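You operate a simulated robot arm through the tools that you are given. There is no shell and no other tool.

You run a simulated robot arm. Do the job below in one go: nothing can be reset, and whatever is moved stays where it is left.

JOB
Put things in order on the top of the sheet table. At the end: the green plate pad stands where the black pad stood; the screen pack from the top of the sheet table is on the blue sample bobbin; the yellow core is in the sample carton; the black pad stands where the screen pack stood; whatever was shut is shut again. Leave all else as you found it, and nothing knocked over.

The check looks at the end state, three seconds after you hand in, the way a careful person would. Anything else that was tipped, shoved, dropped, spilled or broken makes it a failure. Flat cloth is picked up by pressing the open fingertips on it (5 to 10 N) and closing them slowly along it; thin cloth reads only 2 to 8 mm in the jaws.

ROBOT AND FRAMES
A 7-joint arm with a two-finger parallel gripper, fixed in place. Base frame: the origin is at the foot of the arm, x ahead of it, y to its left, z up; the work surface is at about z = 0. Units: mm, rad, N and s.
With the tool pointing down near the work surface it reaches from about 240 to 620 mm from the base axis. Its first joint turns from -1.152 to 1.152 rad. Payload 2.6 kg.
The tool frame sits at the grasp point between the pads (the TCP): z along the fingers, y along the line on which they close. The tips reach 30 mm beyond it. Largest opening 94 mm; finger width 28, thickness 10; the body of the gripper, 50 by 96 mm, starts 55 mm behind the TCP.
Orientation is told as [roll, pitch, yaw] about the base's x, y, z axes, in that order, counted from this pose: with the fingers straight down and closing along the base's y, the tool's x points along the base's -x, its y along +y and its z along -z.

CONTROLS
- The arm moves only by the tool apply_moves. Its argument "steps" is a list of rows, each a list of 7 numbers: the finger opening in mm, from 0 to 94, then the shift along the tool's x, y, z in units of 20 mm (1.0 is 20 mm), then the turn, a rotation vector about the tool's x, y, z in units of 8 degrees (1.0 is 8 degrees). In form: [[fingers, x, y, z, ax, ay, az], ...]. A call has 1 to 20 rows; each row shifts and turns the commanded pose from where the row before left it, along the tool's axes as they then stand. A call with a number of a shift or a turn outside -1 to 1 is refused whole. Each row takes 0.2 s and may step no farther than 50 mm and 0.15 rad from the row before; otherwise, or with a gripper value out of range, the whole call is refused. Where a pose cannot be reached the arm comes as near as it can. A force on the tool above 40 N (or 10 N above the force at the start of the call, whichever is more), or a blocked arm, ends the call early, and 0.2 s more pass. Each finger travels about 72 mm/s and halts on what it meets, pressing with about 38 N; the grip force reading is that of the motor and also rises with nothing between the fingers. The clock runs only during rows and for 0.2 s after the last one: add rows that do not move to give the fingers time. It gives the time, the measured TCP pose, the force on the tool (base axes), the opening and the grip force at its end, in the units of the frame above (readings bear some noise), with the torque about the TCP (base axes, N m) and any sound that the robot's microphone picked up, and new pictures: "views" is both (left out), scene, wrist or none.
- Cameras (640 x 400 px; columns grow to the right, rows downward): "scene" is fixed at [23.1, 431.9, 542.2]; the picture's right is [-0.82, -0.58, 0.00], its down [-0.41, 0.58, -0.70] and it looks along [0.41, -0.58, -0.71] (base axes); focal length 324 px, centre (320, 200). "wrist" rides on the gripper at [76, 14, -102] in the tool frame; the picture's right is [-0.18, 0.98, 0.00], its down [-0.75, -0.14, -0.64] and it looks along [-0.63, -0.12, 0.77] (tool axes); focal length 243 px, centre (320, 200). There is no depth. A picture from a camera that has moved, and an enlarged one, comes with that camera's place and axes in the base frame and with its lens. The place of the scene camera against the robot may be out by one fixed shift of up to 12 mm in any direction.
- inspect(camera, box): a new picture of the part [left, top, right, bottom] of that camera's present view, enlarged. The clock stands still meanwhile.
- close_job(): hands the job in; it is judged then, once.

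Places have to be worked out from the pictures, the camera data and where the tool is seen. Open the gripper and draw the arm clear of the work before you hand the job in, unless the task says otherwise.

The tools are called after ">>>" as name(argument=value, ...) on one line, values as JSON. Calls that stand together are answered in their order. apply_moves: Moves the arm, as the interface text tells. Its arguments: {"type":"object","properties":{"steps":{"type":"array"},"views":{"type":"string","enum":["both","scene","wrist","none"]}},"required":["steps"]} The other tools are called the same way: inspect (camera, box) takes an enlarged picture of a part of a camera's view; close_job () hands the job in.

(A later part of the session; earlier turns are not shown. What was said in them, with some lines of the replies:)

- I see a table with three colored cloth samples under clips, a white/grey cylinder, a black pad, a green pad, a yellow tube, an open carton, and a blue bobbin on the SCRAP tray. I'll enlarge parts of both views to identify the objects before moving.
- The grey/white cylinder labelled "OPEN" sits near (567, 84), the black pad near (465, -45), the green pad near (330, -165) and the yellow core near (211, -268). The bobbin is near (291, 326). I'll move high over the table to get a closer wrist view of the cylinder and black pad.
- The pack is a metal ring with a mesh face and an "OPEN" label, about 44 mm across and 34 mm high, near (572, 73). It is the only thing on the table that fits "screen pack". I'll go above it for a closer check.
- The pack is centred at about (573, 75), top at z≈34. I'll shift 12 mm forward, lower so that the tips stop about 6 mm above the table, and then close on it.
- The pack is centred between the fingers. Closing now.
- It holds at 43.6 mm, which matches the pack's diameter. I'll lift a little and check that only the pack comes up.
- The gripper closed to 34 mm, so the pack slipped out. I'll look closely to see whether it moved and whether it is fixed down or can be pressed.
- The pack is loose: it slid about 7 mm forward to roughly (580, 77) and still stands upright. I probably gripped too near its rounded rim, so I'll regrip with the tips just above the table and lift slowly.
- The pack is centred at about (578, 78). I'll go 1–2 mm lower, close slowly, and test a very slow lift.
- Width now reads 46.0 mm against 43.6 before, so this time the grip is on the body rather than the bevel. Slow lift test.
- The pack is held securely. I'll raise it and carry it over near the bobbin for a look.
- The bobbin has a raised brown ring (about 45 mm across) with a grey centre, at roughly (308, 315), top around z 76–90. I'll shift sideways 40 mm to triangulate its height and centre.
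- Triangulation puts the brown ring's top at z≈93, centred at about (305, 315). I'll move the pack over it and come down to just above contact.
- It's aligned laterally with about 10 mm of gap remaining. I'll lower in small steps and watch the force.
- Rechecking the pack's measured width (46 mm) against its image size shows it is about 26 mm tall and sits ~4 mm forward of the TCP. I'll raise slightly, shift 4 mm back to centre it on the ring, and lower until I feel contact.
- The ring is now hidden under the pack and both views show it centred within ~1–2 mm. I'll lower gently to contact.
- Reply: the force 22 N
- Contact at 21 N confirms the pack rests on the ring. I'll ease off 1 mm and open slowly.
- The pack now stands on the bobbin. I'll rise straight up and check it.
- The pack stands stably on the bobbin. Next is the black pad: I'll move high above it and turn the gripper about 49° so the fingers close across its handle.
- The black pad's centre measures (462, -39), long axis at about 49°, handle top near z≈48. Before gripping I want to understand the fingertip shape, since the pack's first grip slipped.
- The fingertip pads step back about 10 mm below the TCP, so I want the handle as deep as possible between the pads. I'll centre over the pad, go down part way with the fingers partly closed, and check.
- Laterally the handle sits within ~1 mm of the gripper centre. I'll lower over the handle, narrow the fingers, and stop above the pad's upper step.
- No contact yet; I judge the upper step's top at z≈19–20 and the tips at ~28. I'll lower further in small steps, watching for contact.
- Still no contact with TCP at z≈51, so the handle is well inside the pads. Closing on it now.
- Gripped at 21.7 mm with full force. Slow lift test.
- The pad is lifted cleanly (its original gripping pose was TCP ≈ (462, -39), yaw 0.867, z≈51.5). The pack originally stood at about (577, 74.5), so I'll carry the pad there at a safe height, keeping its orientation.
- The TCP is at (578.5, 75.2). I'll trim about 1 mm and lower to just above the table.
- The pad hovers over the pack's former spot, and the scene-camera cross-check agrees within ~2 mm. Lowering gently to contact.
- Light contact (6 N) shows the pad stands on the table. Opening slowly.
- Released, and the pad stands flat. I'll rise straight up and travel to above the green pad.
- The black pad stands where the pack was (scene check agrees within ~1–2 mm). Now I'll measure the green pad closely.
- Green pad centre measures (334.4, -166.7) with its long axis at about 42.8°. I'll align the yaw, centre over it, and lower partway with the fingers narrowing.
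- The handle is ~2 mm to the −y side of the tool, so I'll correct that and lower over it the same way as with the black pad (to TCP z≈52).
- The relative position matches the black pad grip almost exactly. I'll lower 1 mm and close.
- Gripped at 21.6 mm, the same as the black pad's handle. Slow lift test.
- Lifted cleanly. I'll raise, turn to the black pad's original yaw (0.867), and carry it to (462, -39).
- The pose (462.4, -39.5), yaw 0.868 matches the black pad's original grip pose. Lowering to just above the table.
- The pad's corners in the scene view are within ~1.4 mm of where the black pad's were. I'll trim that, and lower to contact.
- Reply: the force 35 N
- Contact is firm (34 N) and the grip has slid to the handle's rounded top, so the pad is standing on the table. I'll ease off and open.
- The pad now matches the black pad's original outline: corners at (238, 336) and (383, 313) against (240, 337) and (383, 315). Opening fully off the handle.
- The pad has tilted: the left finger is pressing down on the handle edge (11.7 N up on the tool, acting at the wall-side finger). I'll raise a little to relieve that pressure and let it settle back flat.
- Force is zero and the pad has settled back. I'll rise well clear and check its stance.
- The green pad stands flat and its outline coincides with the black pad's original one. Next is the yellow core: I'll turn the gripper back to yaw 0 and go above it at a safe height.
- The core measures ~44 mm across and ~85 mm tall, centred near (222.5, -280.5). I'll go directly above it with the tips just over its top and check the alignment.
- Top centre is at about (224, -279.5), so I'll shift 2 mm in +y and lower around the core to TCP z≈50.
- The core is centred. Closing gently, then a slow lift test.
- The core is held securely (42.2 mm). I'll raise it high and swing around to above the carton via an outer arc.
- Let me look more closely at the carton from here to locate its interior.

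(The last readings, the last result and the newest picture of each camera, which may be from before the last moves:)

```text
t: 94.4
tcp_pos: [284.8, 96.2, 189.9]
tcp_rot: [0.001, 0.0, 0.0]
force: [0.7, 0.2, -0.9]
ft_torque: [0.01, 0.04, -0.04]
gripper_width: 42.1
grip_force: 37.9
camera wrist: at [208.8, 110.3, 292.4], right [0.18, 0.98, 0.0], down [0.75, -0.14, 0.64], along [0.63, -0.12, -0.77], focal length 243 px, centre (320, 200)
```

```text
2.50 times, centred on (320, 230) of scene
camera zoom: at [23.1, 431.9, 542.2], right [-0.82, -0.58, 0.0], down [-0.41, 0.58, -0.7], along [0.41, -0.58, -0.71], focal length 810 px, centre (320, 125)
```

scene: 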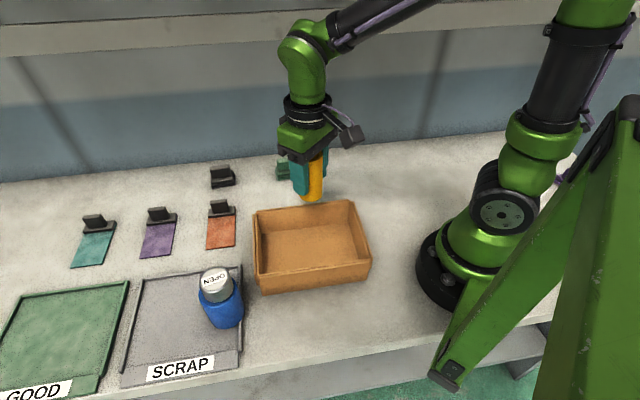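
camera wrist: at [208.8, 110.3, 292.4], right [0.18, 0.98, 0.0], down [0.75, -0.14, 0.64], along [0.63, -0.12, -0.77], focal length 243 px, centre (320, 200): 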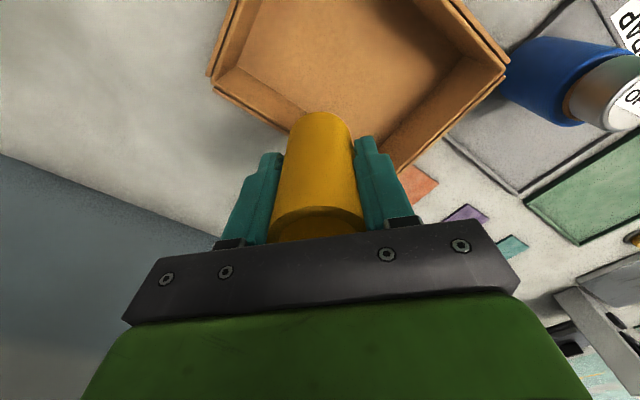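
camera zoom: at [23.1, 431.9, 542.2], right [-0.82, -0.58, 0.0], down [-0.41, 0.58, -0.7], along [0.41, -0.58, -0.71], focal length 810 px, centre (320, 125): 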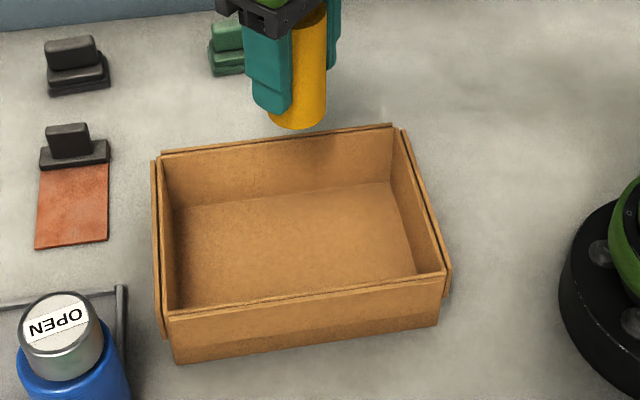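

From the wrist view the carton's interior is centred near (264, 130), rim height ~59 mm. I'll move the core over the middle and lower it most of the way.

>>> apply_moves(steps=[[30, 0.42, 0.85, 0, 0, 0, 0], [30, 0.42, 0.85, 0, 0, 0, 0], [30, 0, 0, 0, 0, 0, 0], [30, 0, 0, 0.6, 0, 0, 0], [30, 0, 0, 0.9, 0, 0, 0], [30, 0, 0, 0.9, 0, 0, 0], [30, 0, 0, 0.9, 0, 0, 0], [30, 0, 0, 0.9, 0, 0, 0], [30, 0, 0, 0.8, 0, 0, 0], [30, 0, 0, 0.5, 0, 0, 0], [30, 0, 0, 0, 0, 0, 0]])

>>> inspect(camera="scene", box=[230, 150, 400, 310])

```text
t: 96.8
tcp_pos: [269.1, 131.1, 79.8]
tcp_rot: [0.001, 0.002, -0.001]
force: [-0.6, 0.1, -0.1]
ft_torque: [-0.01, -0.02, 0.0]
gripper_width: 42.2
grip_force: 38.5
camera wrist: at [192.9, 144.7, 182.5], right [0.19, 0.98, 0.0], down [0.75, -0.14, 0.64], along [0.63, -0.12, -0.77], focal length 243 px, centre (320, 200)
```

scene: 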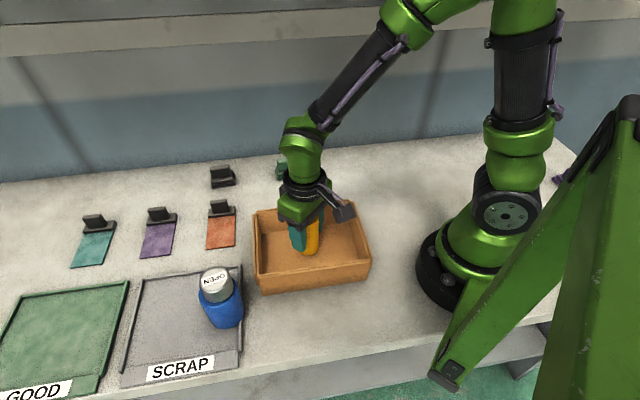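
wrist: 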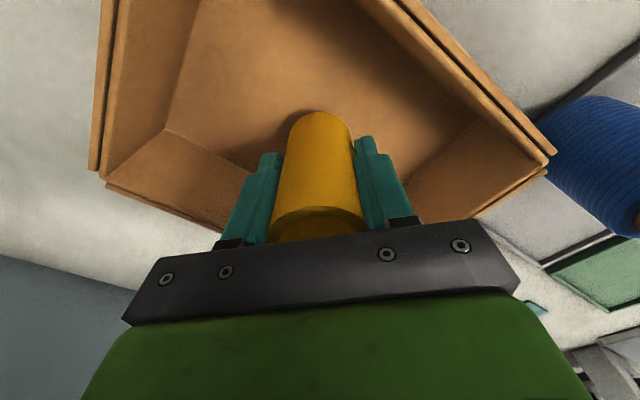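

```text
2.50 times, centred on (315, 230) of scene
camera zoom: at [23.1, 431.9, 542.2], right [-0.82, -0.58, 0.0], down [-0.41, 0.58, -0.7], along [0.41, -0.58, -0.71], focal length 810 px, centre (332, 125)
```

zoom: 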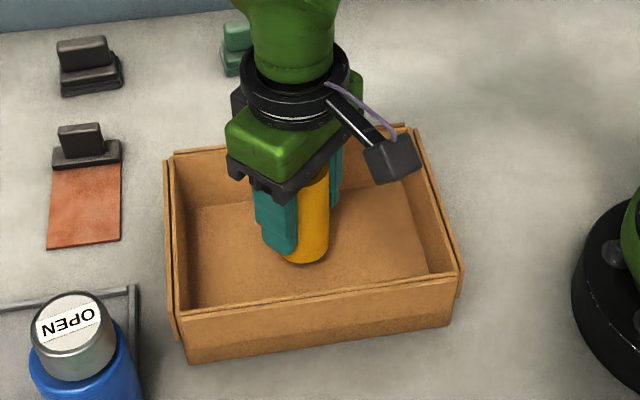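

The core is well inside the carton, bottom ~30 mm up. Lowering further, then in small steps to contact.

>>> apply_moves(steps=[[30, 0, 0, 0.5, 0, 0, 0], [30, 0, 0, 0.4, 0, 0, 0], [30, 0, 0, 0.15, 0, 0, 0], [30, 0, 0, 0, 0, 0, 0]], views="none")

>>> apply_moves(steps=[[30, 0, 0, 0.06, 0, 0, 0], [30, 0, 0, 0, 0, 0, 0]], views="none")

```text
t: 97.8
tcp_pos: [269.9, 129.3, 58.8]
tcp_rot: [0.001, 0.0, -0.001]
force: [1.1, 0.4, 0.3]
ft_torque: [-0.01, 0.0, 0.04]
gripper_width: 41.6
grip_force: 37.9
```

```text
t: 98.4
tcp_pos: [269.6, 129.1, 57.0]
tcp_rot: [0.002, -0.002, -0.003]
force: [0.5, -0.3, -0.2]
ft_torque: [0.0, 0.01, 0.02]
gripper_width: 42.2
grip_force: 37.8
```

>>> apply_moves(steps=[[30, 0, 0, 0.06, 0, 0, 0], [30, 0, 0, 0.05, 0, 0, 0], [30, 0, 0, 0, 0, 0, 0]], views="none")

```text
t: 99.2
tcp_pos: [269.8, 129.4, 56.6]
tcp_rot: [0.001, -0.001, -0.002]
force: [0.0, -0.1, -0.8]
ft_torque: [0.01, -0.01, 0.03]
gripper_width: 41.8
grip_force: 38.0
```

>>> apply_moves(steps=[[30, 0, 0, 0.05, 0, 0, 0], [30, 0, 0, 0.05, 0, 0, 0], [30, 0, 0, 0, 0, 0, 0]], views="scene")

>>> inspect(camera="scene", box=[270, 210, 350, 280])

```text
t: 100.0
tcp_pos: [270.3, 130.4, 54.9]
tcp_rot: [-0.001, -0.001, -0.001]
force: [-7.7, -7.8, 35.9]
ft_torque: [-0.43, 0.26, -0.11]
gripper_width: 42.0
grip_force: 38.5
```

scene: 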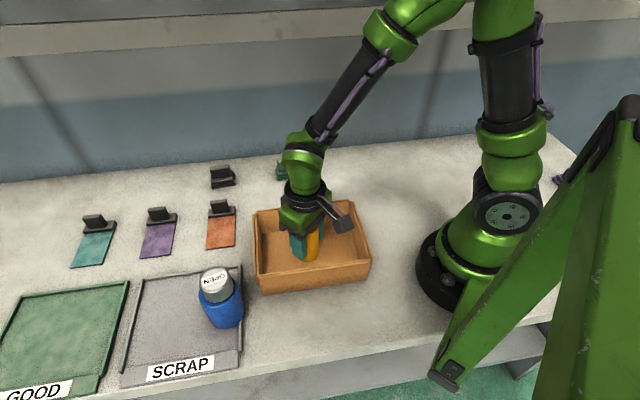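

```text
5.71 times, centred on (310, 245) of scene
camera zoom: at [23.0, 431.9, 542.2], right [-0.82, -0.58, 0.0], down [-0.41, 0.58, -0.7], along [0.41, -0.58, -0.71], focal length 1851 px, centre (377, -57)
```

zoom: 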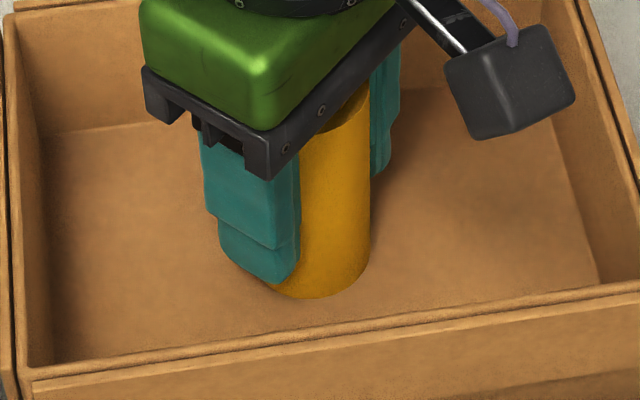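

Firm contact with the floor. I'll relieve the downward pressure before opening, to avoid dragging the core.

>>> apply_moves(steps=[[30, 0, 0, -0.06, 0, 0, 0], [30, 0, 0, 0, 0, 0, 0]], views="none")

```text
t: 100.6
tcp_pos: [269.6, 130.9, 54.6]
tcp_rot: [0.0, 0.002, 0.0]
force: [0.3, -0.4, 0.6]
ft_torque: [0.0, -0.11, -0.01]
gripper_width: 41.9
grip_force: 38.4
```

The load is now nearly zero. Opening slowly and straight.

>>> apply_moves(steps=[[40, 0, 0, 0, 0, 0, 0], [42, 0, 0, 0, 0, 0, 0], [44, 0, 0, 0, 0, 0, 0], [46, 0, 0, 0, 0, 0, 0], [50, 0, 0, 0, 0, 0, 0], [56, 0, 0, 0, 0, 0, 0], [62, 0, 0, 0, 0, 0, 0], [66, 0, 0, 0, 0, 0, 0], [66, 0, 0, 0, 0, 0, 0]])

>>> inspect(camera="wrist", box=[200, 90, 440, 260])

```text
t: 102.6
tcp_pos: [270.3, 130.4, 54.5]
tcp_rot: [0.0, 0.001, 0.002]
force: [0.1, 0.0, -0.1]
ft_torque: [0.01, 0.0, -0.05]
gripper_width: 65.8
grip_force: 0.1
camera wrist: at [193.0, 143.8, 157.7], right [0.18, 0.98, 0.0], down [0.75, -0.14, 0.64], along [0.63, -0.12, -0.77], focal length 243 px, centre (320, 200)
```

scene: 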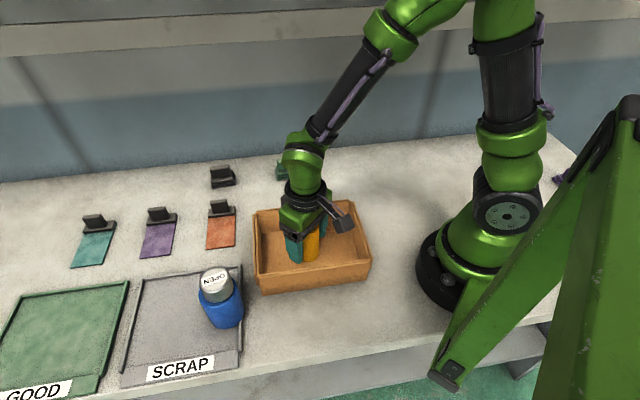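
wrist: 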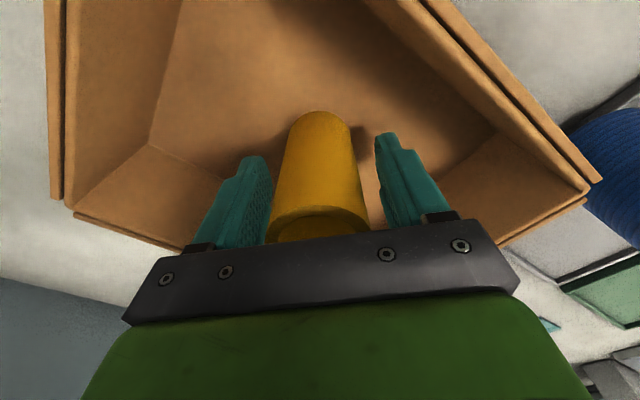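

```text
2.35 times, centred on (320, 175) of wrist
camera zoom: at [193.0, 143.8, 157.7], right [0.18, 0.98, 0.0], down [0.75, -0.14, 0.64], along [0.63, -0.12, -0.77], focal length 571 px, centre (320, 259)
```

zoom: 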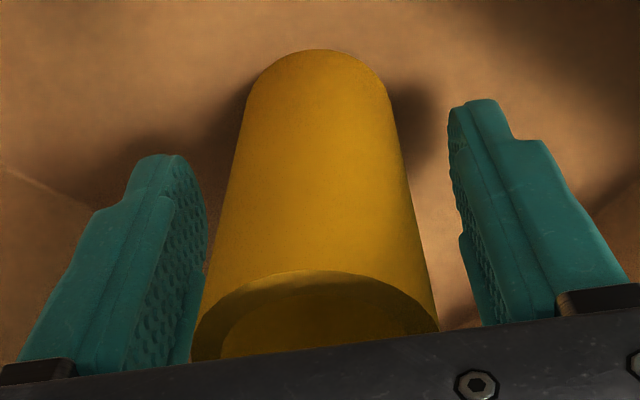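

The core stands upright on the carton floor. I'll open a bit wider and rise straight up.

>>> apply_moves(steps=[[74, 0, 0, 0, 0, 0, 0], [80, 0, 0, 0, 0, 0, 0], [80, 0, 0, -0.3, 0, 0, 0], [80, 0, 0, -0.6, 0, 0, 0], [80, 0, 0, -0.8, 0, 0, 0], [80, 0, 0, -0.8, 0, 0, 0], [80, 0, 0, -0.8, 0, 0, 0], [80, 0, 0, -0.8, 0, 0, 0], [80, 0, 0, -0.8, 0, 0, 0], [80, 0, 0, -0.8, 0, 0, 0], [80, 0, 0, -0.8, 0, 0, 0], [80, 0, 0, 0, 0, 0, 0]])

>>> inspect(camera="scene", box=[190, 150, 400, 330])

```text
t: 105.2
tcp_pos: [270.1, 130.4, 184.4]
tcp_rot: [0.0, -0.001, 0.0]
force: [0.7, -0.2, -0.5]
ft_torque: [-0.04, 0.0, 0.02]
gripper_width: 79.7
grip_force: 0.1
camera wrist: at [193.3, 144.1, 287.8], right [0.18, 0.98, 0.0], down [0.75, -0.14, 0.64], along [0.63, -0.12, -0.77], focal length 243 px, centre (320, 200)
```

scene: 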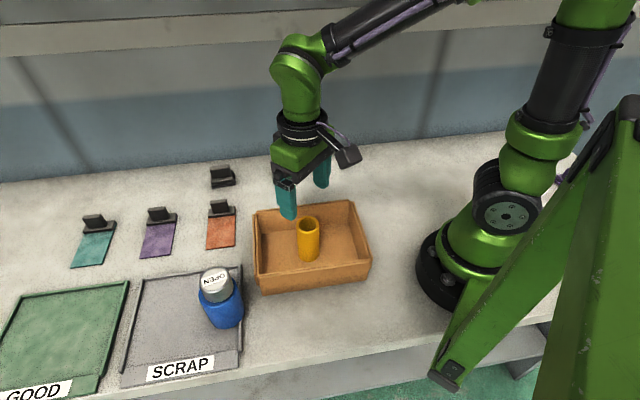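
wrist: 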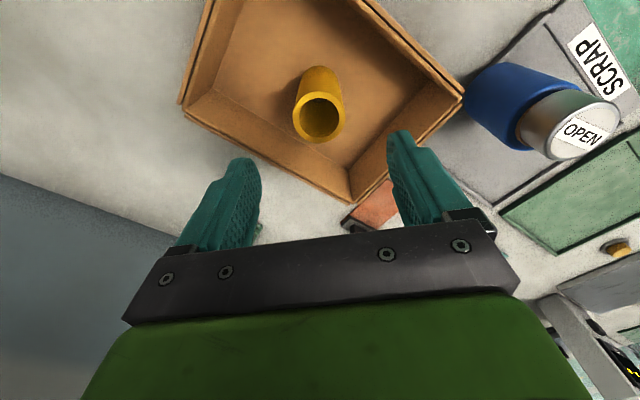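

```text
2.22 times, centred on (295, 240) of scene
camera zoom: at [23.1, 431.9, 542.2], right [-0.82, -0.58, 0.0], down [-0.41, 0.58, -0.7], along [0.41, -0.58, -0.71], focal length 720 px, centre (376, 111)
```

zoom: 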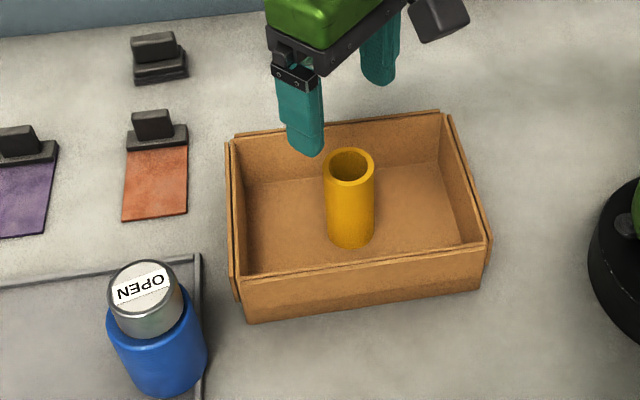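

The core stands upright in the carton. I'll raise the arm and draw it clear to its starting area, then check everything once more.

>>> apply_moves(steps=[[94, 0, 0, -0.8, 0, 0, 0], [94, 0, 0, -0.8, 0, 0, 0], [94, 0, 0, -0.8, 0, 0, 0], [94, 0, 0, -0.6, 0, 0, 0], [94, -0.1, -0.8, 0, 0, 0, 0], [94, -0.1, -0.9, 0, 0, 0, 0], [94, -0.1, -0.9, 0, 0, 0, 0], [94, -0.1, -0.9, 0, 0, 0, 0], [94, -0.1, -0.9, 0, 0, 0, 0], [94, -0.1, -0.9, 0, 0, 0, 0], [94, -0.1, -0.9, 0, 0, 0, 0], [94, -0.1, -0.9, 0, 0, 0, 0], [94, -0.1, -0.9, 0, 0, 0, 0], [94, 0, -0.9, 0, 0, 0, 0], [94, 0, -0.9, 0, 0, 0, 0], [94, 0, -0.5, 0, 0, 0, 0], [94, 0, 0, 0, 0, 0, 0]])

>>> inspect(camera="scene", box=[60, 140, 320, 340])

>>> inspect(camera="scene", box=[195, 150, 315, 225])

>>> inspect(camera="scene", box=[180, 250, 270, 335])

```text
t: 108.8
tcp_pos: [287.9, -75.8, 245.5]
tcp_rot: [0.001, 0.0, -0.003]
force: [-0.2, 0.7, 0.0]
ft_torque: [0.04, -0.05, 0.02]
gripper_width: 93.9
grip_force: 0.0
camera wrist: at [209.9, -62.0, 348.6], right [0.19, 0.98, 0.0], down [0.75, -0.14, 0.64], along [0.63, -0.12, -0.77], focal length 243 px, centre (320, 200)
```

scene: 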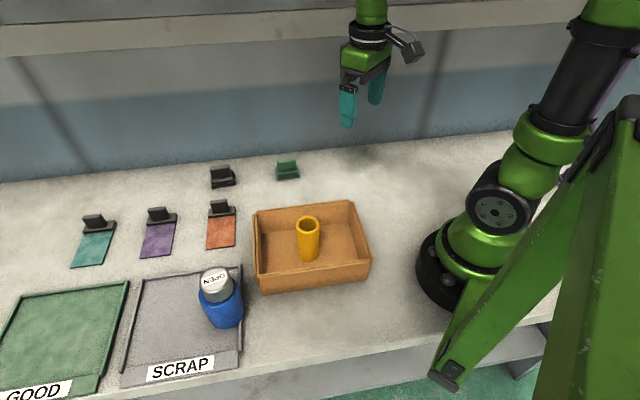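
wrist: 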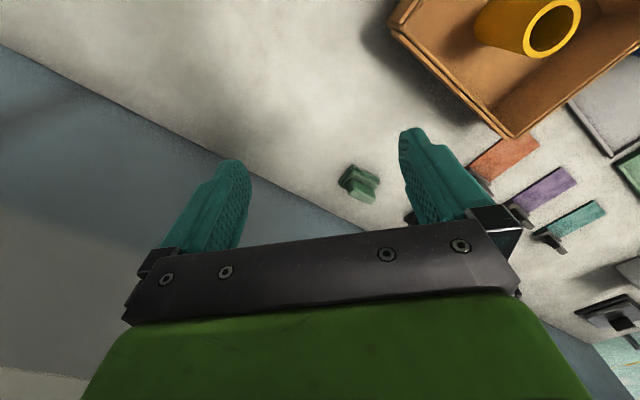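

```text
2.00 times, centred on (190, 240) of scene
camera zoom: at [23.1, 431.9, 542.2], right [-0.82, -0.58, 0.0], down [-0.41, 0.58, -0.7], along [0.41, -0.58, -0.71], focal length 648 px, centre (580, 120)
```

zoom: 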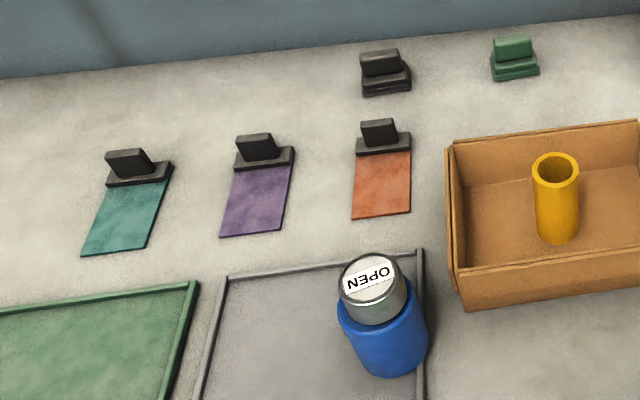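

```text
5.33 times, centred on (255, 188) of scene
camera zoom: at [23.1, 431.9, 542.2], right [-0.82, -0.58, 0.0], down [-0.41, 0.58, -0.7], along [0.41, -0.58, -0.71], focal length 1727 px, centre (667, 267)
```

zoom: 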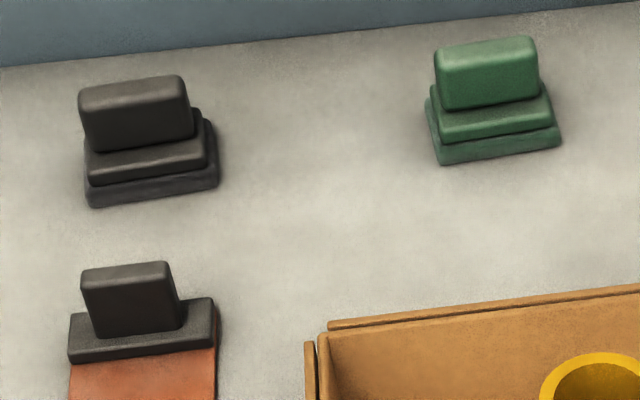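

```text
4.71 times, centred on (225, 292) of scene
camera zoom: at [23.1, 431.9, 542.2], right [-0.82, -0.58, 0.0], down [-0.41, 0.58, -0.7], along [0.41, -0.58, -0.71], focal length 1524 px, centre (767, -235)
```

zoom: 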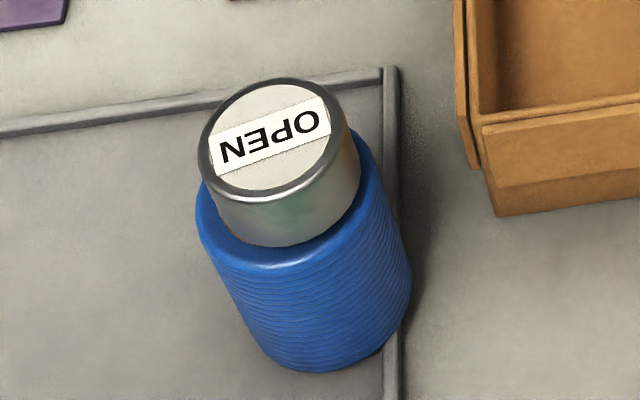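

Final check of the views:
- The green pad stands flat where the black pad was.
- The black pad stands where the screen pack was.
- The screen pack rests upright on the bobbin, roughly 4 mm off centre but stable.
- The yellow core stands in the carton.

I opened nothing, the other items look as I found them, and the arm is clear with the gripper open, so I'm handing in.

>>> close_job()

```text
The job is handed in.
```

I moved all four items to where you asked and handed the job in. The result of the check hasn't come back yet.

- **Screen pack:** it stands upright on the blue sample bobbin, about 4 mm off centre but stable. I took the metal ring labelled "OPEN" to be the screen pack, as nothing else on the table fitted. My first grip slipped and pushed it about 7 mm along the table; the second grip held.
- **Black pad:** it stands where the screen pack stood, within about 2 mm.
- **Green plate pad:** it stands flat where the black pad stood, within about 2 mm and turned to match it. It tilted briefly as I let go, because a finger was pressing on the handle. It settled back flat once I lifted.
- **Yellow core:** it stands upright in the middle of the sample carton.

I found nothing shut on the table, so I opened nothing and had nothing to shut again. In the final pictures everything else looks as I found it and nothing is knocked over. The arm is clear of the work with the gripper open.
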